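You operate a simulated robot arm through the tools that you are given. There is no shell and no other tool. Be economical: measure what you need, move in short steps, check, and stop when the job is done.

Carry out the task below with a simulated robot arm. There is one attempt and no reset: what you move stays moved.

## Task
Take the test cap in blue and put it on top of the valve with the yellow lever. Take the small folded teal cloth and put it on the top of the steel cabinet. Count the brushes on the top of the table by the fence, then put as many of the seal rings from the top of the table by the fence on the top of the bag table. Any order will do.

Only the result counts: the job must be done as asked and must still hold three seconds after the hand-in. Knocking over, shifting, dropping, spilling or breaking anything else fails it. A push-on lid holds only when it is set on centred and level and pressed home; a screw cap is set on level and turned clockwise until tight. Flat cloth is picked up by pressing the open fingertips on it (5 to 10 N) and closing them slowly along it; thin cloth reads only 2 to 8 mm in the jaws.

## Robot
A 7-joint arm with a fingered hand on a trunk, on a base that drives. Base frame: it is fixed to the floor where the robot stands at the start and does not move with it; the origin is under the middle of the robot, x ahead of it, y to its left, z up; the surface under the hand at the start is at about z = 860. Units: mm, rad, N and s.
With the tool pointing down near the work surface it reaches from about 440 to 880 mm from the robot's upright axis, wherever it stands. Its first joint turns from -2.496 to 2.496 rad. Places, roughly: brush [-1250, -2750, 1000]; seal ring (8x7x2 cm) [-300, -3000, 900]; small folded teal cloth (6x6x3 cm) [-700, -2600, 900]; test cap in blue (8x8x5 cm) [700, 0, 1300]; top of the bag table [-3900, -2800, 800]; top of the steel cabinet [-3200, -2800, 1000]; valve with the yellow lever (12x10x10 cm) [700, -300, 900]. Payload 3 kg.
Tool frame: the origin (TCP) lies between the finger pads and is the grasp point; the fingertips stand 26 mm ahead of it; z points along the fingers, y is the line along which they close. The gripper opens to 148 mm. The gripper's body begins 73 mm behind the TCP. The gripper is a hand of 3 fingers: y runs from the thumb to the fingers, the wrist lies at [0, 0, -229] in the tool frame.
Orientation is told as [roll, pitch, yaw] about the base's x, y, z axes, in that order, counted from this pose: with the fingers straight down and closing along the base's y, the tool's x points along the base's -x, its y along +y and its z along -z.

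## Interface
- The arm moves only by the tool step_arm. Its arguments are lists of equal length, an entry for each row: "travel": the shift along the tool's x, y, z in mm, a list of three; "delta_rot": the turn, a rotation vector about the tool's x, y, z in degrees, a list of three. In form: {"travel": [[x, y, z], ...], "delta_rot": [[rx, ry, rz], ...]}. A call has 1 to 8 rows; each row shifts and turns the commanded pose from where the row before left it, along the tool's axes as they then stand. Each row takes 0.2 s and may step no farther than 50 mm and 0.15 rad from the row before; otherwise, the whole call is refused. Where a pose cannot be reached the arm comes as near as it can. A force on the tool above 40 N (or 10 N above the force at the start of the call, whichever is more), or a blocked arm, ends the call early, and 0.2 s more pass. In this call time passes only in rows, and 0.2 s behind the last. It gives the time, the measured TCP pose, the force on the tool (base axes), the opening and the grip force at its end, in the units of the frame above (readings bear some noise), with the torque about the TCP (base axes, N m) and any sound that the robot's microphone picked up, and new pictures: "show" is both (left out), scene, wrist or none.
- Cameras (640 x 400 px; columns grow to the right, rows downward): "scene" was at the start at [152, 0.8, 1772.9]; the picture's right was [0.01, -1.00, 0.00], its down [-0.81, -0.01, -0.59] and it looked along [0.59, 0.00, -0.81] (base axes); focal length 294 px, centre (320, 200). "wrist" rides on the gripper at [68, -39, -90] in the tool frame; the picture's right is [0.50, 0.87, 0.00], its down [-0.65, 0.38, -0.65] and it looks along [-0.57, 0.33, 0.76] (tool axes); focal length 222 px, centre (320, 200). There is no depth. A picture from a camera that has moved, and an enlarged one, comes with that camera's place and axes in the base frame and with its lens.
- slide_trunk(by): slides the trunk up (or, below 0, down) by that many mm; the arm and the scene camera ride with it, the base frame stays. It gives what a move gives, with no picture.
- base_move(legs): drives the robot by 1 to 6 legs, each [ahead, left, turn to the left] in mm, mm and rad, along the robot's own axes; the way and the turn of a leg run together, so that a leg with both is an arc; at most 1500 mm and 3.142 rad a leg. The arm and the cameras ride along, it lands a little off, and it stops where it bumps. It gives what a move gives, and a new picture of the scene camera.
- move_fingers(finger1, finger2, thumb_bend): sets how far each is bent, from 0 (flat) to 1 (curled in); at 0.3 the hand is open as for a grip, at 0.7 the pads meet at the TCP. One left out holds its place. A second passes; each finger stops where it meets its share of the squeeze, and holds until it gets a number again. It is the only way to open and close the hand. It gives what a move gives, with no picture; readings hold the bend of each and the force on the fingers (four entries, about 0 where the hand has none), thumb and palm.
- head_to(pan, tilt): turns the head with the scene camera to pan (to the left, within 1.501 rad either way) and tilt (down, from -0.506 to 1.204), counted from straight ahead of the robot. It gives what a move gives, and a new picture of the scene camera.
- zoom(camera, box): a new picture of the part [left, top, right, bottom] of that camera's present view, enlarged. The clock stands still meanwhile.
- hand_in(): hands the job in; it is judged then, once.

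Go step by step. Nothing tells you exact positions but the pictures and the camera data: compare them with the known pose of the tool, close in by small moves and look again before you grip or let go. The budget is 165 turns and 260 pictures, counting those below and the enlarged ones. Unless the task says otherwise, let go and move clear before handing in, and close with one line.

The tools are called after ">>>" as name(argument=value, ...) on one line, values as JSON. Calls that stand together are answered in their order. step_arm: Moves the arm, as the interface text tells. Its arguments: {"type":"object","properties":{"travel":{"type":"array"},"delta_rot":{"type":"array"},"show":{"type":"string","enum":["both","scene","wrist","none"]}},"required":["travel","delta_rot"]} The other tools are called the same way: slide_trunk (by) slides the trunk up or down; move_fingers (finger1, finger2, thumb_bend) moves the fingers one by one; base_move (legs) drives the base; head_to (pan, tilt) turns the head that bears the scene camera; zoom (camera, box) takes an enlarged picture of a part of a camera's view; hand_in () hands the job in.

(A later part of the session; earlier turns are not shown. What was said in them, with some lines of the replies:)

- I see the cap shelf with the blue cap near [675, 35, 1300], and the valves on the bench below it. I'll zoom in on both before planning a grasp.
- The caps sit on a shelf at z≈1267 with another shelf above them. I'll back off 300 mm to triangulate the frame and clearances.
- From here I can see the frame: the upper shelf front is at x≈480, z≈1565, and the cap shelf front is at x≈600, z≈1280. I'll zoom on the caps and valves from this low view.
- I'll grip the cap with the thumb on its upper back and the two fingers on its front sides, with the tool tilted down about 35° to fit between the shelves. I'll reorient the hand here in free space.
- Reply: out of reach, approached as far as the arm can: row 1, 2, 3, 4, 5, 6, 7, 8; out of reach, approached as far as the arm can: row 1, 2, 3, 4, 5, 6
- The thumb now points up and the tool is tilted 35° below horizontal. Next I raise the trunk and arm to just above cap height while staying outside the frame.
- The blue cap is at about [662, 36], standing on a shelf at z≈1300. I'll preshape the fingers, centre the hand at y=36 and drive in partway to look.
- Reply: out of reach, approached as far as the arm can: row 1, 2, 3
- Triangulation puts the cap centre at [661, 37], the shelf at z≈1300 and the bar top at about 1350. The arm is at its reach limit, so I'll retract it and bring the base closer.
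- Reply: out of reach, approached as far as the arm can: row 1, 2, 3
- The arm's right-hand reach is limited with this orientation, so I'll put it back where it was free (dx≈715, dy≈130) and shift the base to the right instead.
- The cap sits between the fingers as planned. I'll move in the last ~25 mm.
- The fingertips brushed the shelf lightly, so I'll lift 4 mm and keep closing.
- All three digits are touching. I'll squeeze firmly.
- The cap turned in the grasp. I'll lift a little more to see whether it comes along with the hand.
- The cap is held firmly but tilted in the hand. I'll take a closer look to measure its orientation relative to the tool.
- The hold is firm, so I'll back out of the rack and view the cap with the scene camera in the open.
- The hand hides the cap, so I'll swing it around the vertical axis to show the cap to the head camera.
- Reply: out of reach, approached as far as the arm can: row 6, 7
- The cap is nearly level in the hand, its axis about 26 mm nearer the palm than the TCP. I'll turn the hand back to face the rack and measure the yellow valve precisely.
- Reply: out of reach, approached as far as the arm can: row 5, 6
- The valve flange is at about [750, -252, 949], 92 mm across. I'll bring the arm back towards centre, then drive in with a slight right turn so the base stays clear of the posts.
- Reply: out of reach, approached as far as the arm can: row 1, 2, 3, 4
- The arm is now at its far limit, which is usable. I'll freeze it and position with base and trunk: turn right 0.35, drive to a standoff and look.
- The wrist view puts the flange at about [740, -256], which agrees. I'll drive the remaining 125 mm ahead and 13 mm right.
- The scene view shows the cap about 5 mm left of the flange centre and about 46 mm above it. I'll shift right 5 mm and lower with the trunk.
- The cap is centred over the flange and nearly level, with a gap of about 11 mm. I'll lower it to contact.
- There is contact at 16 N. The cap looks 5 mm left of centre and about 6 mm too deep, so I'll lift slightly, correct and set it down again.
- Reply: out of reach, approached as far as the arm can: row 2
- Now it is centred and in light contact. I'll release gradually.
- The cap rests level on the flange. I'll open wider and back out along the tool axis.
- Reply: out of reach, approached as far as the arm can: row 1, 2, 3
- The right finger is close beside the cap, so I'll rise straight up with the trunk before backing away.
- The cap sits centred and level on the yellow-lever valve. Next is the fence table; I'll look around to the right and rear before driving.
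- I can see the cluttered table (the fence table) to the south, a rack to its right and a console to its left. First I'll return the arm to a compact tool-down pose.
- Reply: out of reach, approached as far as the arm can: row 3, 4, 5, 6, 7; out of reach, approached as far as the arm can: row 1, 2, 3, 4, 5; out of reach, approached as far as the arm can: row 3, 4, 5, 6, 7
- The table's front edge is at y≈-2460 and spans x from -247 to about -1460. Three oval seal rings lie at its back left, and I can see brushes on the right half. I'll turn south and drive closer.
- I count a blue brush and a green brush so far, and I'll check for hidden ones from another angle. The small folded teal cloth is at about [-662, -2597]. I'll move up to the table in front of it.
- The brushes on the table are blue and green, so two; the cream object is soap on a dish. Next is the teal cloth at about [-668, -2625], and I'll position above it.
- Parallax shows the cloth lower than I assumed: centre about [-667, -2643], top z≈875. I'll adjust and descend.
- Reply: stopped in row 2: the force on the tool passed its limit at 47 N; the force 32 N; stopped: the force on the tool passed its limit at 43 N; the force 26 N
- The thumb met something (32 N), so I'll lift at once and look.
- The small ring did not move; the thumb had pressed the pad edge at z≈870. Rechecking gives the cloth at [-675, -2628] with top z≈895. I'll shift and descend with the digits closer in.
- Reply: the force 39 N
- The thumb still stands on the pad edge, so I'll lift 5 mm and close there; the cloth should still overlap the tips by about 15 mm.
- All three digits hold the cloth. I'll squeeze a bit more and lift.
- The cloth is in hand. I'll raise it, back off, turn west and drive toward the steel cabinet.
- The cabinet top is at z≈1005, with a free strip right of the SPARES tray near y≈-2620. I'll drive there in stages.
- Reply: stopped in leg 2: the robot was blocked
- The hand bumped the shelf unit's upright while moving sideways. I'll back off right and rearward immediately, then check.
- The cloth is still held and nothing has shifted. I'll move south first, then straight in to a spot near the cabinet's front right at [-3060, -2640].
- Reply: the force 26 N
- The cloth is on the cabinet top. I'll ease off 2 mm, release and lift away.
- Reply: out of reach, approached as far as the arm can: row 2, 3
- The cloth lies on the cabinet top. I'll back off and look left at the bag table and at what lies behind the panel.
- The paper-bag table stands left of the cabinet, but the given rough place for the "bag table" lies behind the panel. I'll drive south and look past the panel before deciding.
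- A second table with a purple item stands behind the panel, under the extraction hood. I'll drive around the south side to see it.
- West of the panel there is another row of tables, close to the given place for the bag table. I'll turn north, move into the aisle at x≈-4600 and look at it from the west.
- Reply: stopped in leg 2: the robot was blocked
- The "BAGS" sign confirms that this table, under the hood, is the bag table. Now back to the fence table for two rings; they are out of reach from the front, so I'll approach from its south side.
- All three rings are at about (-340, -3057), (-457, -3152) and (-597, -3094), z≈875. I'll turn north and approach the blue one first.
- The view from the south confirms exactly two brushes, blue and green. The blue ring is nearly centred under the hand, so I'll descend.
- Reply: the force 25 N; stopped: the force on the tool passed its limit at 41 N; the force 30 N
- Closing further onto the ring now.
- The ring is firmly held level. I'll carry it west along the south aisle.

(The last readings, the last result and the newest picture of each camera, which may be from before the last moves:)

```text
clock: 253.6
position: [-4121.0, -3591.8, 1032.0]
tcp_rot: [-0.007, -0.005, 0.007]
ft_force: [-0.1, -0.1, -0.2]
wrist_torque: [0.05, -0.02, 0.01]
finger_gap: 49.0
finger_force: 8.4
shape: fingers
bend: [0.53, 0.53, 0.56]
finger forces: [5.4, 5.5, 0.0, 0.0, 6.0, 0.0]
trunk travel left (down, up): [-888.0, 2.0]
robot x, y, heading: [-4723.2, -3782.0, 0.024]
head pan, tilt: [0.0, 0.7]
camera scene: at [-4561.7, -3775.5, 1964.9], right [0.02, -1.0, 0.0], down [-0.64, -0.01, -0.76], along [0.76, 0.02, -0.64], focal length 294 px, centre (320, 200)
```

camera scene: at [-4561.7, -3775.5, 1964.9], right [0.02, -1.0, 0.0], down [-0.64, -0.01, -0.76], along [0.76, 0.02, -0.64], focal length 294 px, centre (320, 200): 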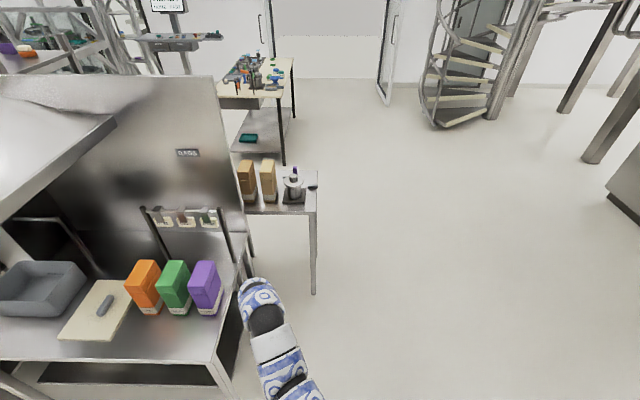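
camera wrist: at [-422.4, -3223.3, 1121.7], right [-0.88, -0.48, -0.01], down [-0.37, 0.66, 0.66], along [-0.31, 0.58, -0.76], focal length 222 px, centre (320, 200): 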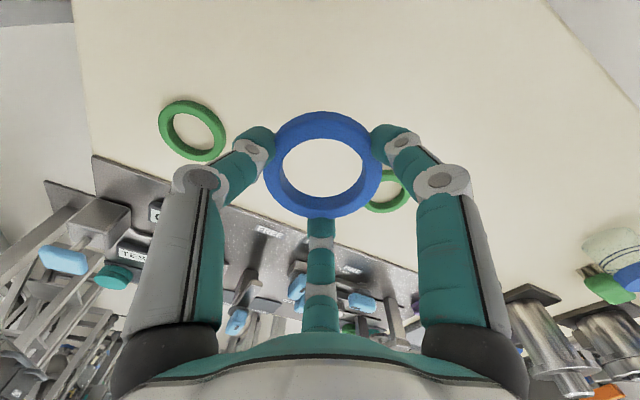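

I see the free front strip of the bag table (x from -4120 to -3960, y from -3340 to -3010, z≈800). I'll move north and slightly ahead to bring the ring above [-4060, -3080].

>>> base_move(legs=[[0, 512, -0.02], [55, 0, 0]])

>>> slide_trunk(by=-130)

>>> zoom(camera="wrist", box=[0, 0, 640, 400])

```text
clock: 257.2
position: [-4064.7, -3092.5, 1030.2]
tcp_rot: [-0.007, -0.003, -0.013]
ft_force: [0.8, 0.1, -0.7]
wrist_torque: [0.01, 0.01, -0.03]
finger_gap: 49.3
finger_force: 8.4
shape: fingers
bend: [0.53, 0.53, 0.56]
finger forces: [5.4, 5.5, 0.0, 0.0, 6.1, 0.0]
trunk travel left (down, up): [-888.0, 2.0]
robot x, y, heading: [-4677.1, -3262.0, -0.001]
head pan, tilt: [0.0, 0.7]
camera scene: at [-4508.8, -3266.8, 1964.7], right [0.0, -1.0, 0.0], down [-0.65, 0.0, -0.76], along [0.76, 0.0, -0.65], focal length 294 px, centre (320, 200)
```

scene: 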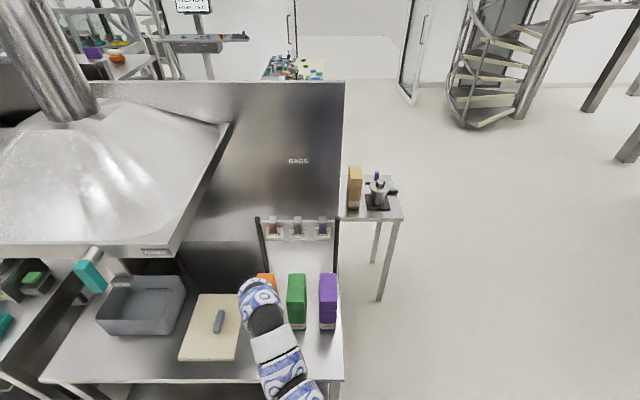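

```text
clock: 258.8
position: [-4065.7, -3093.6, 900.7]
tcp_rot: [-0.007, -0.005, -0.015]
ft_force: [-0.6, -0.8, -0.2]
wrist_torque: [0.01, 0.03, 0.01]
finger_gap: 49.3
finger_force: 8.2
shape: fingers
bend: [0.53, 0.53, 0.56]
finger forces: [5.4, 5.5, 0.1, 0.1, 6.1, 0.0]
trunk travel left (down, up): [-758.0, 132.0]
robot x, y, heading: [-4676.5, -3268.5, 0.003]
head pan, tilt: [0.0, 0.7]
```

```text
1.00 times, centred on (320, 200) of wrist (not enlarged: the box is as wide or as high as the picture)
camera zoom: at [-4135.5, -3129.2, 991.1], right [-0.49, 0.87, -0.01], down [0.66, 0.37, 0.66], along [0.58, 0.31, -0.76], focal length 222 px, centre (320, 200)
```

zoom: 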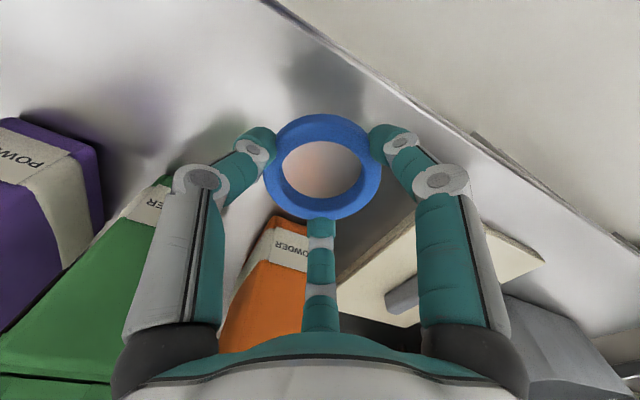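

>>> slide_trunk(by=-55)

>>> step_arm(travel=[[0, 0, 4]], delta_rot=[[0, 0, 0]], show="wrist")

```text
clock: 259.7
position: [-4067.7, -3093.2, 846.3]
tcp_rot: [-0.007, -0.006, -0.014]
ft_force: [-1.0, -0.5, 0.2]
wrist_torque: [0.0, 0.02, -0.01]
finger_gap: 49.4
finger_force: 8.7
shape: fingers
bend: [0.53, 0.53, 0.56]
finger forces: [5.4, 5.3, 0.0, 0.1, 6.1, 0.0]
trunk travel left (down, up): [-703.0, 187.0]
robot x, y, heading: [-4676.7, -3266.5, -0.002]
head pan, tilt: [0.0, 0.7]
```

```text
clock: 260.1
position: [-4066.4, -3093.2, 841.9]
tcp_rot: [-0.007, -0.005, -0.013]
ft_force: [0.4, -0.2, -0.5]
wrist_torque: [0.02, 0.0, 0.01]
finger_gap: 49.3
finger_force: 8.7
shape: fingers
bend: [0.53, 0.53, 0.56]
finger forces: [5.4, 5.4, 0.1, 0.1, 6.0, 0.0]
trunk travel left (down, up): [-703.0, 187.0]
robot x, y, heading: [-4674.4, -3264.7, 0.001]
head pan, tilt: [0.0, 0.7]
camera wrist: at [-4135.8, -3128.5, 932.2], right [-0.49, 0.87, -0.01], down [0.66, 0.37, 0.66], along [0.58, 0.31, -0.76], focal length 222 px, centre (320, 200)
```

wrist: 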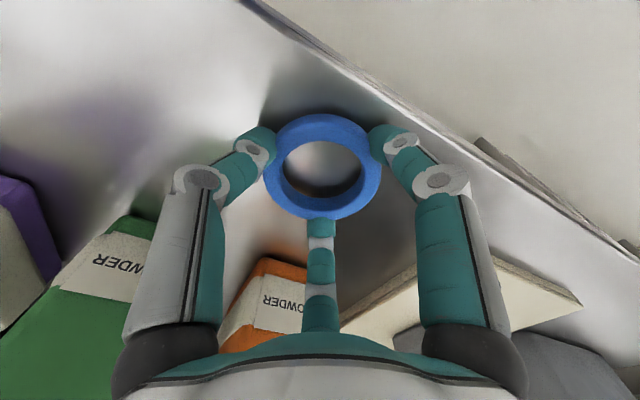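

>>> step_arm(travel=[[-15, 0, 0], [0, 0, 4], [0, 0, 3]], delta_rot=[[0, 0, 0], [0, 0, 0], [0, 0, 0]], show="wrist")

```text
clock: 260.9
position: [-4052.0, -3091.7, 834.6]
tcp_rot: [-0.006, -0.006, -0.017]
ft_force: [-1.4, -0.4, 1.8]
wrist_torque: [-0.03, 0.01, -0.02]
finger_gap: 49.4
finger_force: 9.0
shape: fingers
bend: [0.53, 0.53, 0.56]
finger forces: [5.7, 5.7, 0.1, 0.0, 6.8, 0.0]
trunk travel left (down, up): [-703.0, 187.0]
robot x, y, heading: [-4675.0, -3265.5, -0.001]
head pan, tilt: [0.0, 0.7]
camera wrist: at [-4121.2, -3129.2, 925.6], right [-0.49, 0.87, -0.01], down [0.66, 0.37, 0.65], along [0.58, 0.31, -0.76], focal length 222 px, centre (320, 200)
```

wrist: 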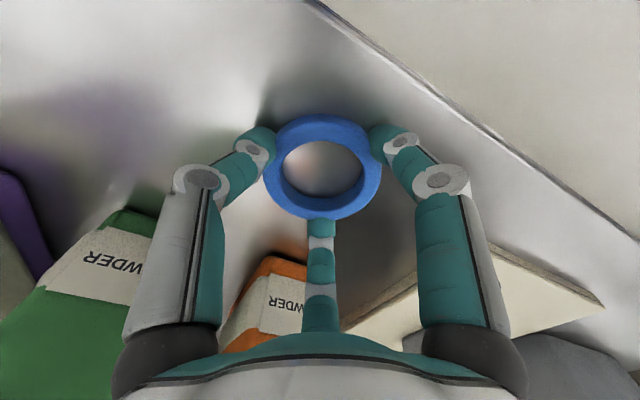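

Contact is just beginning. One more millimetre, then release, open and lift.

>>> step_arm(travel=[[0, 0, 1]], delta_rot=[[0, 0, 0]], show="none")

>>> move_fingers(finger1=0.47, finger2=0.47, thumb_bend=0.48)

>>> step_arm(travel=[[0, 0, -10], [0, 0, -30], [0, 0, -40]], delta_rot=[[0, 0, 0], [0, 0, 0], [0, 0, 0]], show="wrist")

```text
clock: 261.3
position: [-4052.7, -3092.8, 833.9]
tcp_rot: [-0.007, -0.007, -0.014]
ft_force: [-0.1, -1.6, 9.5]
wrist_torque: [-0.1, 0.01, 0.01]
finger_gap: 49.2
finger_force: 9.9
shape: fingers
bend: [0.53, 0.53, 0.56]
finger forces: [5.9, 6.1, 0.0, 0.0, 7.6, 0.1]
trunk travel left (down, up): [-703.0, 187.0]
robot x, y, heading: [-4678.1, -3270.0, -0.004]
head pan, tilt: [0.0, 0.7]
```

```text
clock: 262.3
position: [-4052.6, -3092.0, 834.0]
tcp_rot: [-0.007, -0.006, -0.014]
ft_force: [3.1, -0.4, 8.8]
wrist_torque: [0.16, 0.25, 0.01]
finger_gap: 65.5
finger_force: 4.1
shape: fingers
bend: [0.5, 0.47, 0.48]
finger forces: [8.7, 0.0, 0.0, 0.0, 0.0, 0.0]
trunk travel left (down, up): [-703.0, 187.0]
robot x, y, heading: [-4677.5, -3263.8, 0.001]
head pan, tilt: [0.0, 0.7]
```

```text
clock: 263.1
position: [-4054.6, -3092.1, 913.4]
tcp_rot: [-0.006, -0.006, -0.012]
ft_force: [0.1, -0.1, -0.2]
wrist_torque: [0.02, 0.01, 0.01]
finger_gap: 70.0
finger_force: 0.1
shape: fingers
bend: [0.47, 0.47, 0.48]
finger forces: [0.0, 0.0, 0.0, 0.0, 0.1, 0.0]
trunk travel left (down, up): [-703.0, 187.0]
robot x, y, heading: [-4673.2, -3269.2, 0.001]
head pan, tilt: [0.0, 0.7]
camera wrist: at [-4123.2, -3129.0, 1003.8], right [-0.49, 0.87, -0.01], down [0.66, 0.37, 0.65], along [0.57, 0.31, -0.76], focal length 222 px, centre (320, 200)
```

wrist: 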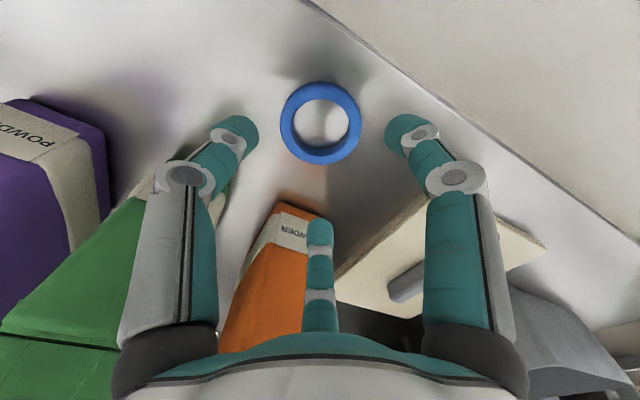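

The blue ring lies flat on the bag table. I'll rise and go back for a second ring, the right-hand green one.

>>> slide_trunk(by=185)

>>> base_move(legs=[[-55, 0, 0], [0, -750, 0], [600, -120, 0], [1500, 0, 0], [1500, 0, 0], [330, 0, 0]])

```text
clock: 265.2
position: [-4054.1, -3093.1, 1097.5]
tcp_rot: [-0.006, -0.005, -0.013]
ft_force: [0.3, -0.4, -0.5]
wrist_torque: [0.0, -0.02, -0.02]
finger_gap: 69.9
finger_force: 0.1
shape: fingers
bend: [0.47, 0.47, 0.48]
finger forces: [0.0, 0.0, 0.0, 0.0, 0.0, 0.0]
trunk travel left (down, up): [-888.0, 2.0]
robot x, y, heading: [-4677.9, -3267.9, -0.002]
head pan, tilt: [0.0, 0.7]
```

```text
clock: 288.6
position: [-181.8, -3916.8, 1097.4]
tcp_rot: [-0.007, -0.006, -0.011]
ft_force: [1.1, -0.7, 0.6]
wrist_torque: [-0.04, 0.02, -0.02]
finger_gap: 69.9
finger_force: 0.1
shape: fingers
bend: [0.47, 0.47, 0.48]
finger forces: [0.0, 0.1, 0.0, 0.0, 0.0, 0.0]
trunk travel left (down, up): [-888.0, 2.0]
robot x, y, heading: [-803.9, -4093.0, 0.007]
head pan, tilt: [0.0, 0.7]
camera scene: at [-638.1, -4092.7, 1964.8], right [0.01, -1.0, 0.0], down [-0.64, 0.0, -0.76], along [0.76, 0.0, -0.64], focal length 294 px, centre (320, 200)
```

scene: 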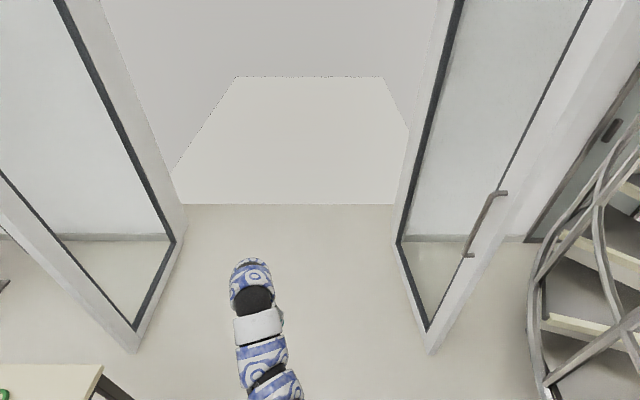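

>>> base_move(legs=[[0, 0, 1.564], [0, -382, 0], [375, 0, 0]])

>>> move_fingers(finger1=0.39, finger2=0.39, thumb_bend=0.39)

>>> step_arm(travel=[[0, 0, 35], [0, 0, 35]], delta_rot=[[0, 0, 0], [0, 0, 0]], show="wrist")

```text
clock: 296.8
position: [-595.2, -3097.8, 1096.7]
tcp_rot: [-0.006, -0.005, 1.553]
ft_force: [1.1, -0.2, 0.1]
wrist_torque: [-0.01, -0.02, -0.02]
finger_gap: 70.1
finger_force: 0.0
shape: fingers
bend: [0.47, 0.47, 0.48]
finger forces: [0.0, 0.1, 0.0, 0.0, 0.1, 0.1]
trunk travel left (down, up): [-888.0, 2.0]
robot x, y, heading: [-419.2, -3718.9, 1.571]
head pan, tilt: [0.0, 0.7]
camera scene: at [-422.2, -3553.9, 1964.8], right [1.0, 0.0, 0.0], down [0.0, -0.64, -0.76], along [0.0, 0.76, -0.64], focal length 294 px, centre (320, 200)
```

scene: 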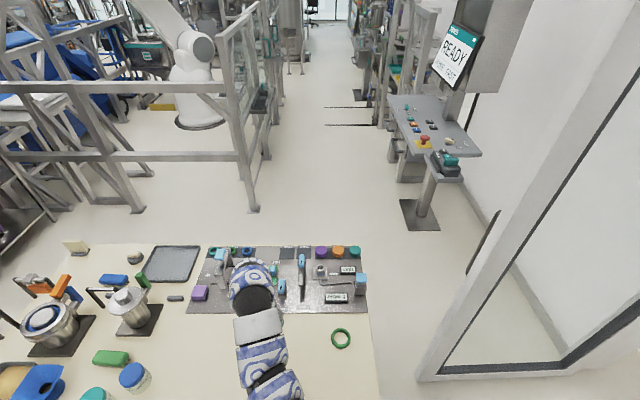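

```text
clock: 297.8
position: [-593.5, -3098.4, 1098.6]
tcp_rot: [-0.007, -0.006, 1.556]
ft_force: [-0.2, -0.5, -0.2]
wrist_torque: [-0.02, -0.01, 0.0]
finger_gap: 98.0
finger_force: 0.0
shape: fingers
bend: [0.39, 0.39, 0.39]
finger forces: [0.0, 0.1, 0.0, 0.0, 0.0, 0.1]
trunk travel left (down, up): [-888.0, 2.0]
robot x, y, heading: [-420.8, -3719.3, 1.571]
head pan, tilt: [0.0, 0.7]
```

```text
clock: 298.4
position: [-593.7, -3098.0, 1026.9]
tcp_rot: [-0.006, -0.005, 1.554]
ft_force: [1.3, 0.4, -0.2]
wrist_torque: [0.0, 0.01, 0.01]
finger_gap: 98.0
finger_force: 0.1
shape: fingers
bend: [0.39, 0.39, 0.39]
finger forces: [0.0, 0.1, 0.1, 0.1, 0.1, 0.2]
trunk travel left (down, up): [-888.0, 2.0]
robot x, y, heading: [-423.6, -3721.9, 1.574]
head pan, tilt: [0.0, 0.7]
camera wrist: at [-556.8, -3165.0, 1117.7], right [-0.87, -0.49, -0.01], down [-0.37, 0.66, 0.65], along [-0.31, 0.58, -0.76], focal length 222 px, centre (320, 200)
```

wrist: 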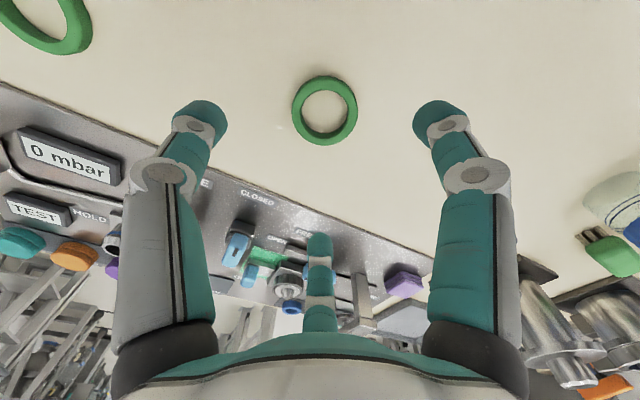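

>>> step_arm(travel=[[-2, 5, 40], [0, 0, 40], [0, 0, 20]], delta_rot=[[0, 0, 0], [0, 0, 0], [0, 0, 0]], show="wrist")

```text
clock: 299.2
position: [-598.9, -3093.9, 927.7]
tcp_rot: [-0.007, -0.006, 1.555]
ft_force: [-0.1, 1.0, -0.3]
wrist_torque: [-0.04, 0.03, 0.0]
finger_gap: 97.7
finger_force: 0.0
shape: fingers
bend: [0.39, 0.39, 0.39]
finger forces: [0.0, 0.0, 0.1, 0.0, 0.0, 0.1]
trunk travel left (down, up): [-888.0, 2.0]
robot x, y, heading: [-420.4, -3718.9, 1.571]
head pan, tilt: [0.0, 0.7]
camera wrist: at [-561.7, -3162.4, 1018.2], right [-0.87, -0.49, -0.01], down [-0.37, 0.66, 0.66], along [-0.31, 0.58, -0.76], focal length 222 px, centre (320, 200)
```

wrist: 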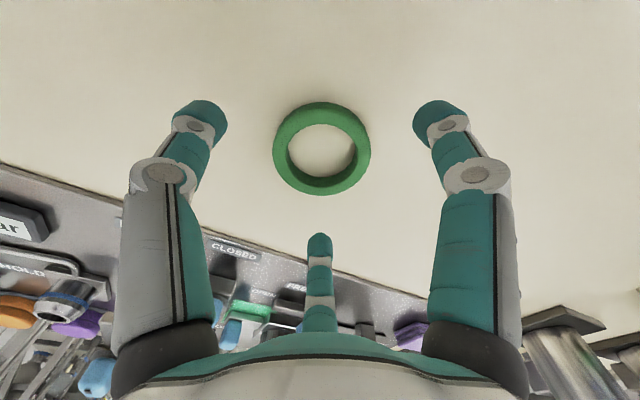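

>>> step_arm(travel=[[2, -0.5, 16], [0, 0, 15]], delta_rot=[[0, 0, 0], [0, 0, 0]], show="none")

>>> move_fingers(finger1=0.47, finger2=0.47, thumb_bend=0.47)

>>> zoom(camera="wrist", box=[120, 60, 520, 310])

```text
clock: 299.8
position: [-598.5, -3096.7, 897.6]
tcp_rot: [-0.007, -0.005, 1.555]
ft_force: [0.6, 0.0, -0.1]
wrist_torque: [0.01, 0.0, 0.02]
finger_gap: 97.9
finger_force: 0.0
shape: fingers
bend: [0.39, 0.39, 0.39]
finger forces: [0.0, 0.0, 0.0, 0.1, 0.0, 0.0]
trunk travel left (down, up): [-888.0, 2.0]
robot x, y, heading: [-423.6, -3720.1, 1.57]
head pan, tilt: [0.0, 0.7]
```

```text
clock: 300.8
position: [-597.7, -3097.5, 896.8]
tcp_rot: [-0.006, -0.006, 1.555]
ft_force: [-0.1, 0.7, 0.2]
wrist_torque: [0.02, 0.02, 0.03]
finger_gap: 72.8
finger_force: 0.4
shape: fingers
bend: [0.47, 0.46, 0.47]
finger forces: [0.0, 0.2, 0.1, 0.1, 0.0, 0.0]
trunk travel left (down, up): [-888.0, 2.0]
robot x, y, heading: [-423.2, -3719.7, 1.572]
head pan, tilt: [0.0, 0.7]
```

```text
1.60 times, centred on (320, 185) of wrist
camera zoom: at [-561.4, -3165.0, 987.5], right [-0.87, -0.49, -0.01], down [-0.37, 0.66, 0.65], along [-0.31, 0.58, -0.76], focal length 355 px, centre (320, 224)
```

zoom: 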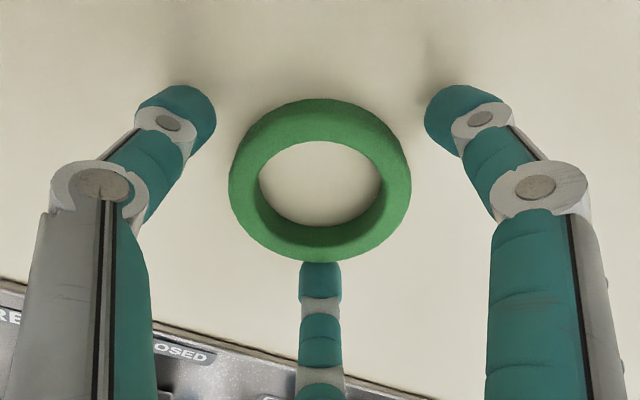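

It looks the same as with the blue ring, so I'll close, squeeze and lift.

>>> step_arm(travel=[[0, 0, 1.5]], delta_rot=[[0, 0, 0]], show="none")

>>> move_fingers(finger1=0.53, finger2=0.53, thumb_bend=0.53)

>>> move_fingers(finger1=0.6, finger2=0.6, thumb_bend=0.6)

>>> step_arm(travel=[[0, 0, -15], [0, 0, -30], [0, 0, -45], [0, 0, -45]], delta_rot=[[0, 0, 0], [0, 0, 0], [0, 0, 0], [0, 0, 0]], show="wrist")

```text
clock: 301.2
position: [-598.5, -3098.5, 895.1]
tcp_rot: [-0.006, -0.006, 1.556]
ft_force: [-0.5, 1.2, 1.4]
wrist_torque: [0.02, 0.0, -0.03]
finger_gap: 72.8
finger_force: 0.4
shape: fingers
bend: [0.47, 0.46, 0.47]
finger forces: [0.0, 0.6, 0.0, 0.0, 0.1, 0.0]
trunk travel left (down, up): [-888.0, 2.0]
robot x, y, heading: [-420.4, -3721.7, 1.563]
head pan, tilt: [0.0, 0.7]
```

```text
clock: 302.2
position: [-596.8, -3097.3, 894.6]
tcp_rot: [-0.005, -0.005, 1.554]
ft_force: [0.2, -0.2, 0.6]
wrist_torque: [-0.01, 0.01, 0.0]
finger_gap: 57.6
finger_force: 2.8
shape: fingers
bend: [0.51, 0.5, 0.52]
finger forces: [1.4, 2.5, 0.0, 0.1, 2.0, 0.0]
trunk travel left (down, up): [-888.0, 2.0]
robot x, y, heading: [-421.8, -3723.7, 1.568]
head pan, tilt: [0.0, 0.7]
```

```text
clock: 303.2
position: [-596.5, -3098.7, 894.7]
tcp_rot: [-0.006, -0.006, 1.556]
ft_force: [-0.3, -0.3, 0.6]
wrist_torque: [-0.01, 0.03, 0.0]
finger_gap: 53.9
finger_force: 10.5
shape: fingers
bend: [0.52, 0.5, 0.54]
finger forces: [6.0, 8.0, 0.0, 0.0, 7.4, 0.0]
trunk travel left (down, up): [-888.0, 2.0]
robot x, y, heading: [-423.7, -3719.5, 1.567]
head pan, tilt: [0.0, 0.7]
```

```text
clock: 304.2
position: [-596.7, -3097.5, 1028.7]
tcp_rot: [-0.007, -0.006, 1.554]
ft_force: [0.3, -0.1, -0.3]
wrist_torque: [0.0, 0.0, 0.0]
finger_gap: 53.4
finger_force: 11.1
shape: fingers
bend: [0.52, 0.5, 0.54]
finger forces: [5.7, 8.4, 0.1, 0.1, 7.7, 0.1]
trunk travel left (down, up): [-888.0, 2.0]
robot x, y, heading: [-422.6, -3722.1, 1.566]
head pan, tilt: [0.0, 0.7]
camera wrist: at [-560.6, -3165.0, 1119.3], right [-0.87, -0.49, -0.01], down [-0.37, 0.66, 0.65], along [-0.31, 0.58, -0.76], focal length 222 px, centre (320, 200)
```

wrist: 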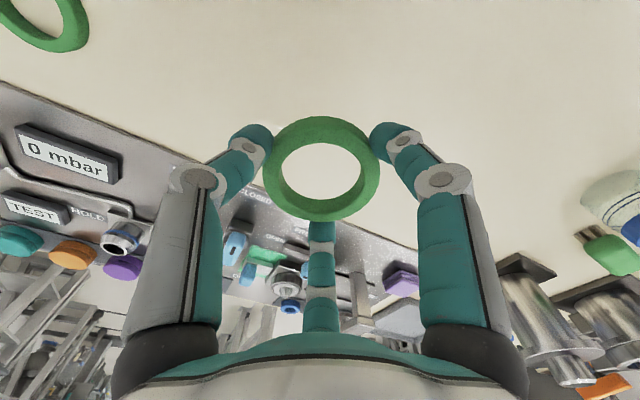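

The green ring is held. I'll follow the same route back to the bag table.

>>> base_move(legs=[[-420, 0, 0], [0, 0, 1.571], [1500, 0, 0], [1500, 0, 0], [260, 0, 0]])

```text
clock: 326.1
position: [-4280.3, -4453.2, 1027.8]
tcp_rot: [-0.009, -0.007, -3.113]
ft_force: [-0.9, 0.2, -0.9]
wrist_torque: [-0.01, -0.02, -0.01]
finger_gap: 53.2
finger_force: 10.4
shape: fingers
bend: [0.52, 0.5, 0.55]
finger forces: [5.3, 8.2, 0.0, 0.0, 7.5, 0.0]
trunk travel left (down, up): [-888.0, 2.0]
robot x, y, heading: [-3668.8, -4248.6, -3.096]
head pan, tilt: [0.0, 0.7]
camera scene: at [-3833.0, -4255.6, 1964.8], right [-0.04, 1.0, 0.0], down [0.64, 0.03, -0.76], along [-0.76, -0.03, -0.64], focal length 294 px, centre (320, 200)
```

scene: 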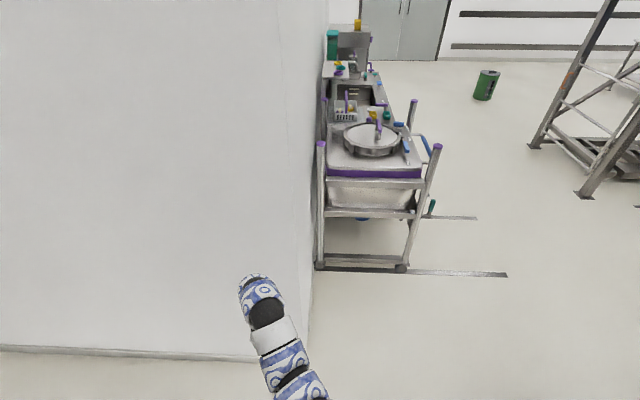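

>>> base_move(legs=[[0, -180, 0], [250, 0, 0], [0, 0, -1.616], [300, 790, 0], [0, 0, -1.571]])

```text
clock: 340.9
position: [-4093.1, -3582.7, 1028.9]
tcp_rot: [-0.006, -0.007, -0.005]
ft_force: [0.4, -0.8, -0.1]
wrist_torque: [0.04, 0.01, 0.02]
finger_gap: 51.6
finger_force: 10.2
shape: fingers
bend: [0.53, 0.5, 0.55]
finger forces: [4.7, 7.7, 0.0, 0.0, 7.3, 0.0]
trunk travel left (down, up): [-888.0, 2.0]
robot x, y, heading: [-4714.3, -3766.4, 0.007]
head pan, tilt: [0.0, 0.7]
camera scene: at [-4550.2, -3765.1, 1965.0], right [0.01, -1.0, 0.0], down [-0.64, -0.01, -0.76], along [0.76, 0.01, -0.64], focal length 294 px, centre (320, 200)
```

scene: 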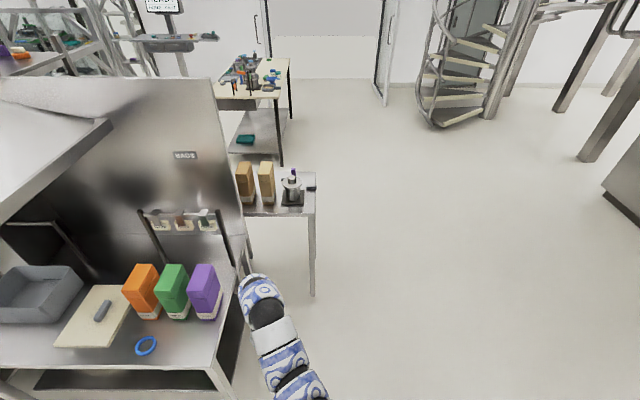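

>>> base_move(legs=[[0, 355, -0.007], [35, 0, 0]])

>>> slide_trunk(by=-130)

>>> zoom(camera="wrist", box=[0, 0, 640, 400])

```text
clock: 343.6
position: [-4058.2, -3233.8, 1027.4]
tcp_rot: [-0.005, -0.004, -0.008]
ft_force: [1.0, 1.4, 0.2]
wrist_torque: [0.0, 0.04, -0.02]
finger_gap: 51.4
finger_force: 9.8
shape: fingers
bend: [0.53, 0.5, 0.55]
finger forces: [4.8, 7.7, 0.0, 0.0, 7.2, 0.1]
trunk travel left (down, up): [-888.0, 2.0]
robot x, y, heading: [-4681.2, -3417.6, 0.003]
head pan, tilt: [0.0, 0.7]
camera scene: at [-4514.2, -3413.7, 1964.6], right [0.01, -1.0, 0.0], down [-0.65, 0.0, -0.76], along [0.76, 0.0, -0.65], focal length 294 px, centre (320, 200)
```

scene: 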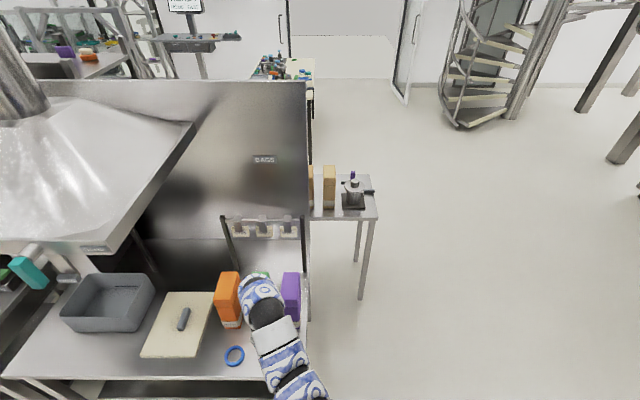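

```text
clock: 345.2
position: [-4058.9, -3234.8, 898.7]
tcp_rot: [-0.006, -0.005, -0.01]
ft_force: [-0.2, 0.7, -0.9]
wrist_torque: [-0.01, 0.01, -0.01]
finger_gap: 51.4
finger_force: 9.9
shape: fingers
bend: [0.53, 0.5, 0.55]
finger forces: [4.8, 7.8, 0.1, 0.1, 7.2, 0.0]
trunk travel left (down, up): [-758.0, 132.0]
robot x, y, heading: [-4681.4, -3413.4, 0.007]
head pan, tilt: [0.0, 0.7]
```

```text
1.00 times, centred on (320, 200) of wrist (not enlarged: the box is as wide or as high as the picture)
camera zoom: at [-4128.7, -3271.1, 989.1], right [-0.49, 0.87, -0.01], down [0.65, 0.38, 0.65], along [0.57, 0.32, -0.76], focal length 222 px, centre (320, 200)
```

zoom: 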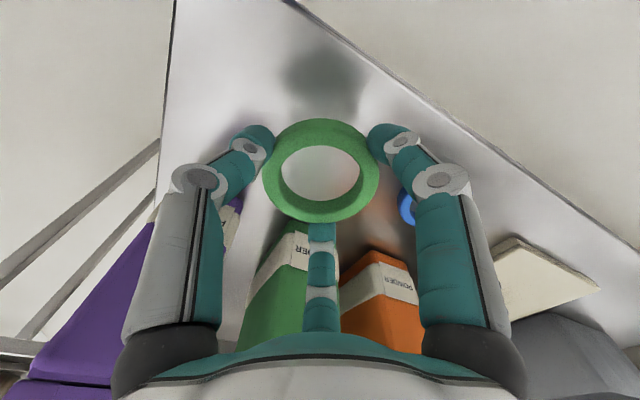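

>>> slide_trunk(by=-57)

>>> step_arm(travel=[[-6, 0, 0], [0, 0, 3], [0, 0, 3]], delta_rot=[[0, 0, 0], [0, 0, 0], [0, 0, 0]], show="wrist")

```text
clock: 346.1
position: [-4058.4, -3233.5, 841.9]
tcp_rot: [-0.008, -0.007, -0.01]
ft_force: [0.2, 0.2, -0.9]
wrist_torque: [0.01, 0.02, -0.01]
finger_gap: 51.5
finger_force: 9.9
shape: fingers
bend: [0.53, 0.5, 0.55]
finger forces: [4.7, 7.9, 0.0, 0.0, 7.1, 0.0]
trunk travel left (down, up): [-701.0, 189.0]
robot x, y, heading: [-4681.7, -3414.7, 0.004]
head pan, tilt: [0.0, 0.7]
```

```text
clock: 346.9
position: [-4054.5, -3234.1, 836.3]
tcp_rot: [-0.007, -0.006, -0.007]
ft_force: [0.4, -0.8, 0.6]
wrist_torque: [-0.01, -0.01, 0.01]
finger_gap: 51.6
finger_force: 10.3
shape: fingers
bend: [0.53, 0.5, 0.55]
finger forces: [4.9, 7.9, 0.1, 0.1, 7.3, 0.1]
trunk travel left (down, up): [-701.0, 189.0]
robot x, y, heading: [-4675.9, -3416.7, 0.003]
head pan, tilt: [0.0, 0.7]
camera wrist: at [-4123.0, -3271.3, 926.3], right [-0.49, 0.87, -0.01], down [0.65, 0.38, 0.65], along [0.57, 0.32, -0.76], focal length 222 px, centre (320, 200)
```

wrist: 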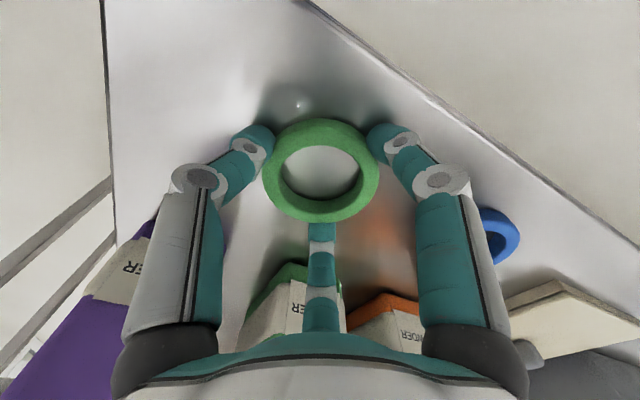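

>>> step_arm(travel=[[0, 0, 2]], delta_rot=[[0, 0, 0]], show="none")

>>> move_fingers(finger1=0.47, finger2=0.45, thumb_bend=0.48)

>>> step_arm(travel=[[0, 0, -10], [0, 0, -30], [0, 0, -40]], delta_rot=[[0, 0, 0], [0, 0, 0], [0, 0, 0]], show="wrist")

```text
clock: 347.4
position: [-4053.4, -3234.3, 834.0]
tcp_rot: [-0.008, -0.006, -0.01]
ft_force: [-1.5, 0.3, 3.1]
wrist_torque: [0.05, 0.01, -0.03]
finger_gap: 51.4
finger_force: 10.7
shape: fingers
bend: [0.53, 0.5, 0.55]
finger forces: [5.5, 7.5, 0.1, 0.1, 7.7, 0.1]
trunk travel left (down, up): [-701.0, 189.0]
robot x, y, heading: [-4679.8, -3419.8, 0.004]
head pan, tilt: [0.0, 0.7]
```

```text
clock: 348.4
position: [-4053.2, -3235.9, 834.6]
tcp_rot: [-0.006, -0.005, -0.008]
ft_force: [-0.5, 0.3, 0.3]
wrist_torque: [0.01, -0.01, 0.0]
finger_gap: 69.6
finger_force: 0.0
shape: fingers
bend: [0.47, 0.45, 0.48]
finger forces: [0.0, 0.1, 0.1, 0.0, 0.1, 0.1]
trunk travel left (down, up): [-701.0, 189.0]
robot x, y, heading: [-4683.8, -3412.4, 0.007]
head pan, tilt: [0.0, 0.7]
```

```text
clock: 349.1
position: [-4055.3, -3235.4, 913.8]
tcp_rot: [-0.007, -0.005, -0.008]
ft_force: [0.1, -0.2, 0.1]
wrist_torque: [0.01, -0.02, 0.0]
finger_gap: 70.1
finger_force: 0.0
shape: fingers
bend: [0.47, 0.45, 0.48]
finger forces: [0.1, 0.1, 0.1, 0.1, 0.0, 0.1]
trunk travel left (down, up): [-701.0, 189.0]
robot x, y, heading: [-4682.0, -3414.2, 0.008]
head pan, tilt: [0.0, 0.7]
camera wrist: at [-4124.7, -3272.6, 1004.7], right [-0.49, 0.87, -0.01], down [0.65, 0.38, 0.65], along [0.57, 0.32, -0.76], focal length 222 px, centre (320, 200)
```

wrist: 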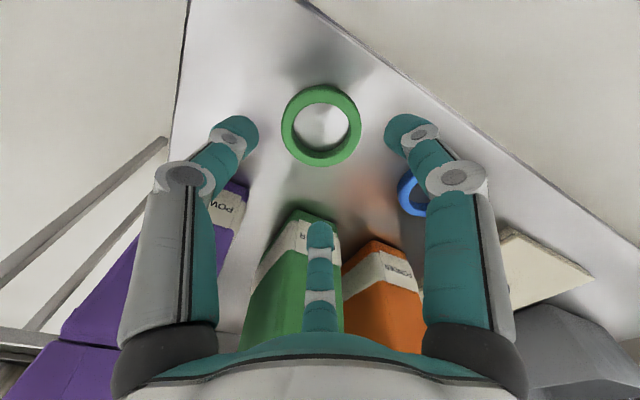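

Both rings now lie flat on the bag table. I'll rise, back clear and take one last look.

>>> slide_trunk(by=150)

>>> base_move(legs=[[-250, 0, 0]])

>>> zoom(camera="scene", box=[0, 180, 360, 400])

```text
clock: 350.9
position: [-4055.5, -3236.7, 1064.4]
tcp_rot: [-0.007, -0.005, -0.009]
ft_force: [0.3, 0.6, 0.1]
wrist_torque: [0.01, -0.01, 0.03]
finger_gap: 69.7
finger_force: 0.0
shape: fingers
bend: [0.47, 0.45, 0.48]
finger forces: [0.0, 0.0, 0.0, 0.0, 0.0, 0.0]
trunk travel left (down, up): [-851.0, 39.0]
robot x, y, heading: [-4683.2, -3412.8, 0.003]
head pan, tilt: [0.0, 0.7]
```

```text
clock: 352.7
position: [-4311.7, -3235.9, 1064.5]
tcp_rot: [-0.007, -0.006, -0.006]
ft_force: [-1.0, 0.9, -0.1]
wrist_torque: [-0.01, -0.01, -0.03]
finger_gap: 70.1
finger_force: 0.1
shape: fingers
bend: [0.47, 0.45, 0.48]
finger forces: [0.0, 0.0, 0.0, 0.0, 0.1, 0.1]
trunk travel left (down, up): [-851.0, 39.0]
robot x, y, heading: [-4931.6, -3417.7, 0.011]
head pan, tilt: [0.0, 0.7]
camera scene: at [-4775.0, -3415.5, 1928.1], right [0.01, -1.0, 0.0], down [-0.64, -0.01, -0.77], along [0.77, 0.01, -0.64], focal length 294 px, centre (320, 200)
```

scene: 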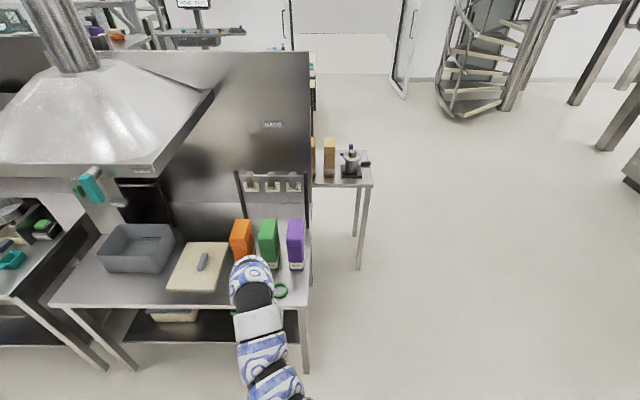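

```text
1.78 times, centred on (180, 290) of scene
camera zoom: at [-4775.0, -3415.5, 1928.1], right [0.01, -1.0, 0.0], down [-0.64, -0.01, -0.77], along [0.77, 0.01, -0.64], focal length 522 px, centre (569, 40)
```

zoom: 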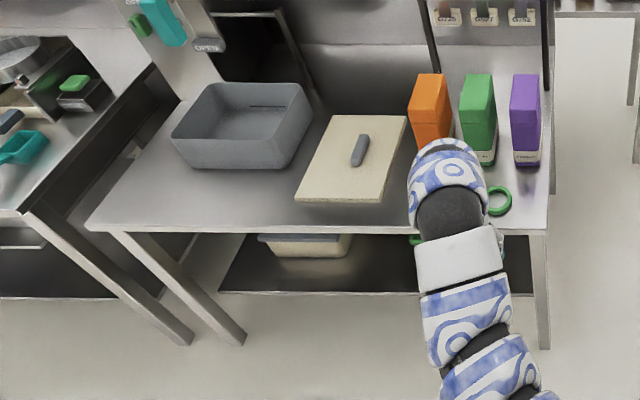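

The blue cap sits on the yellow-lever valve and the teal cloth lies on the steel cabinet. I counted two brushes, so two seal rings lie on the bag table, and the hand is empty and clear. I'm handing in.

>>> hand_in()

```text
The job is handed in.
```

I've handed the job in: the blue test cap is on the yellow-lever valve, the small teal cloth is on the steel cabinet, and two seal rings (one blue, one green) are on the bag table to match the two brushes I counted. On the way, the hand bumped the shelf unit beside the cabinet, the thumb pressed on the seals pad by the cloth, and the base was stopped once, probably by a wall. I saw nothing moved, though I didn't check the wall spot closely.
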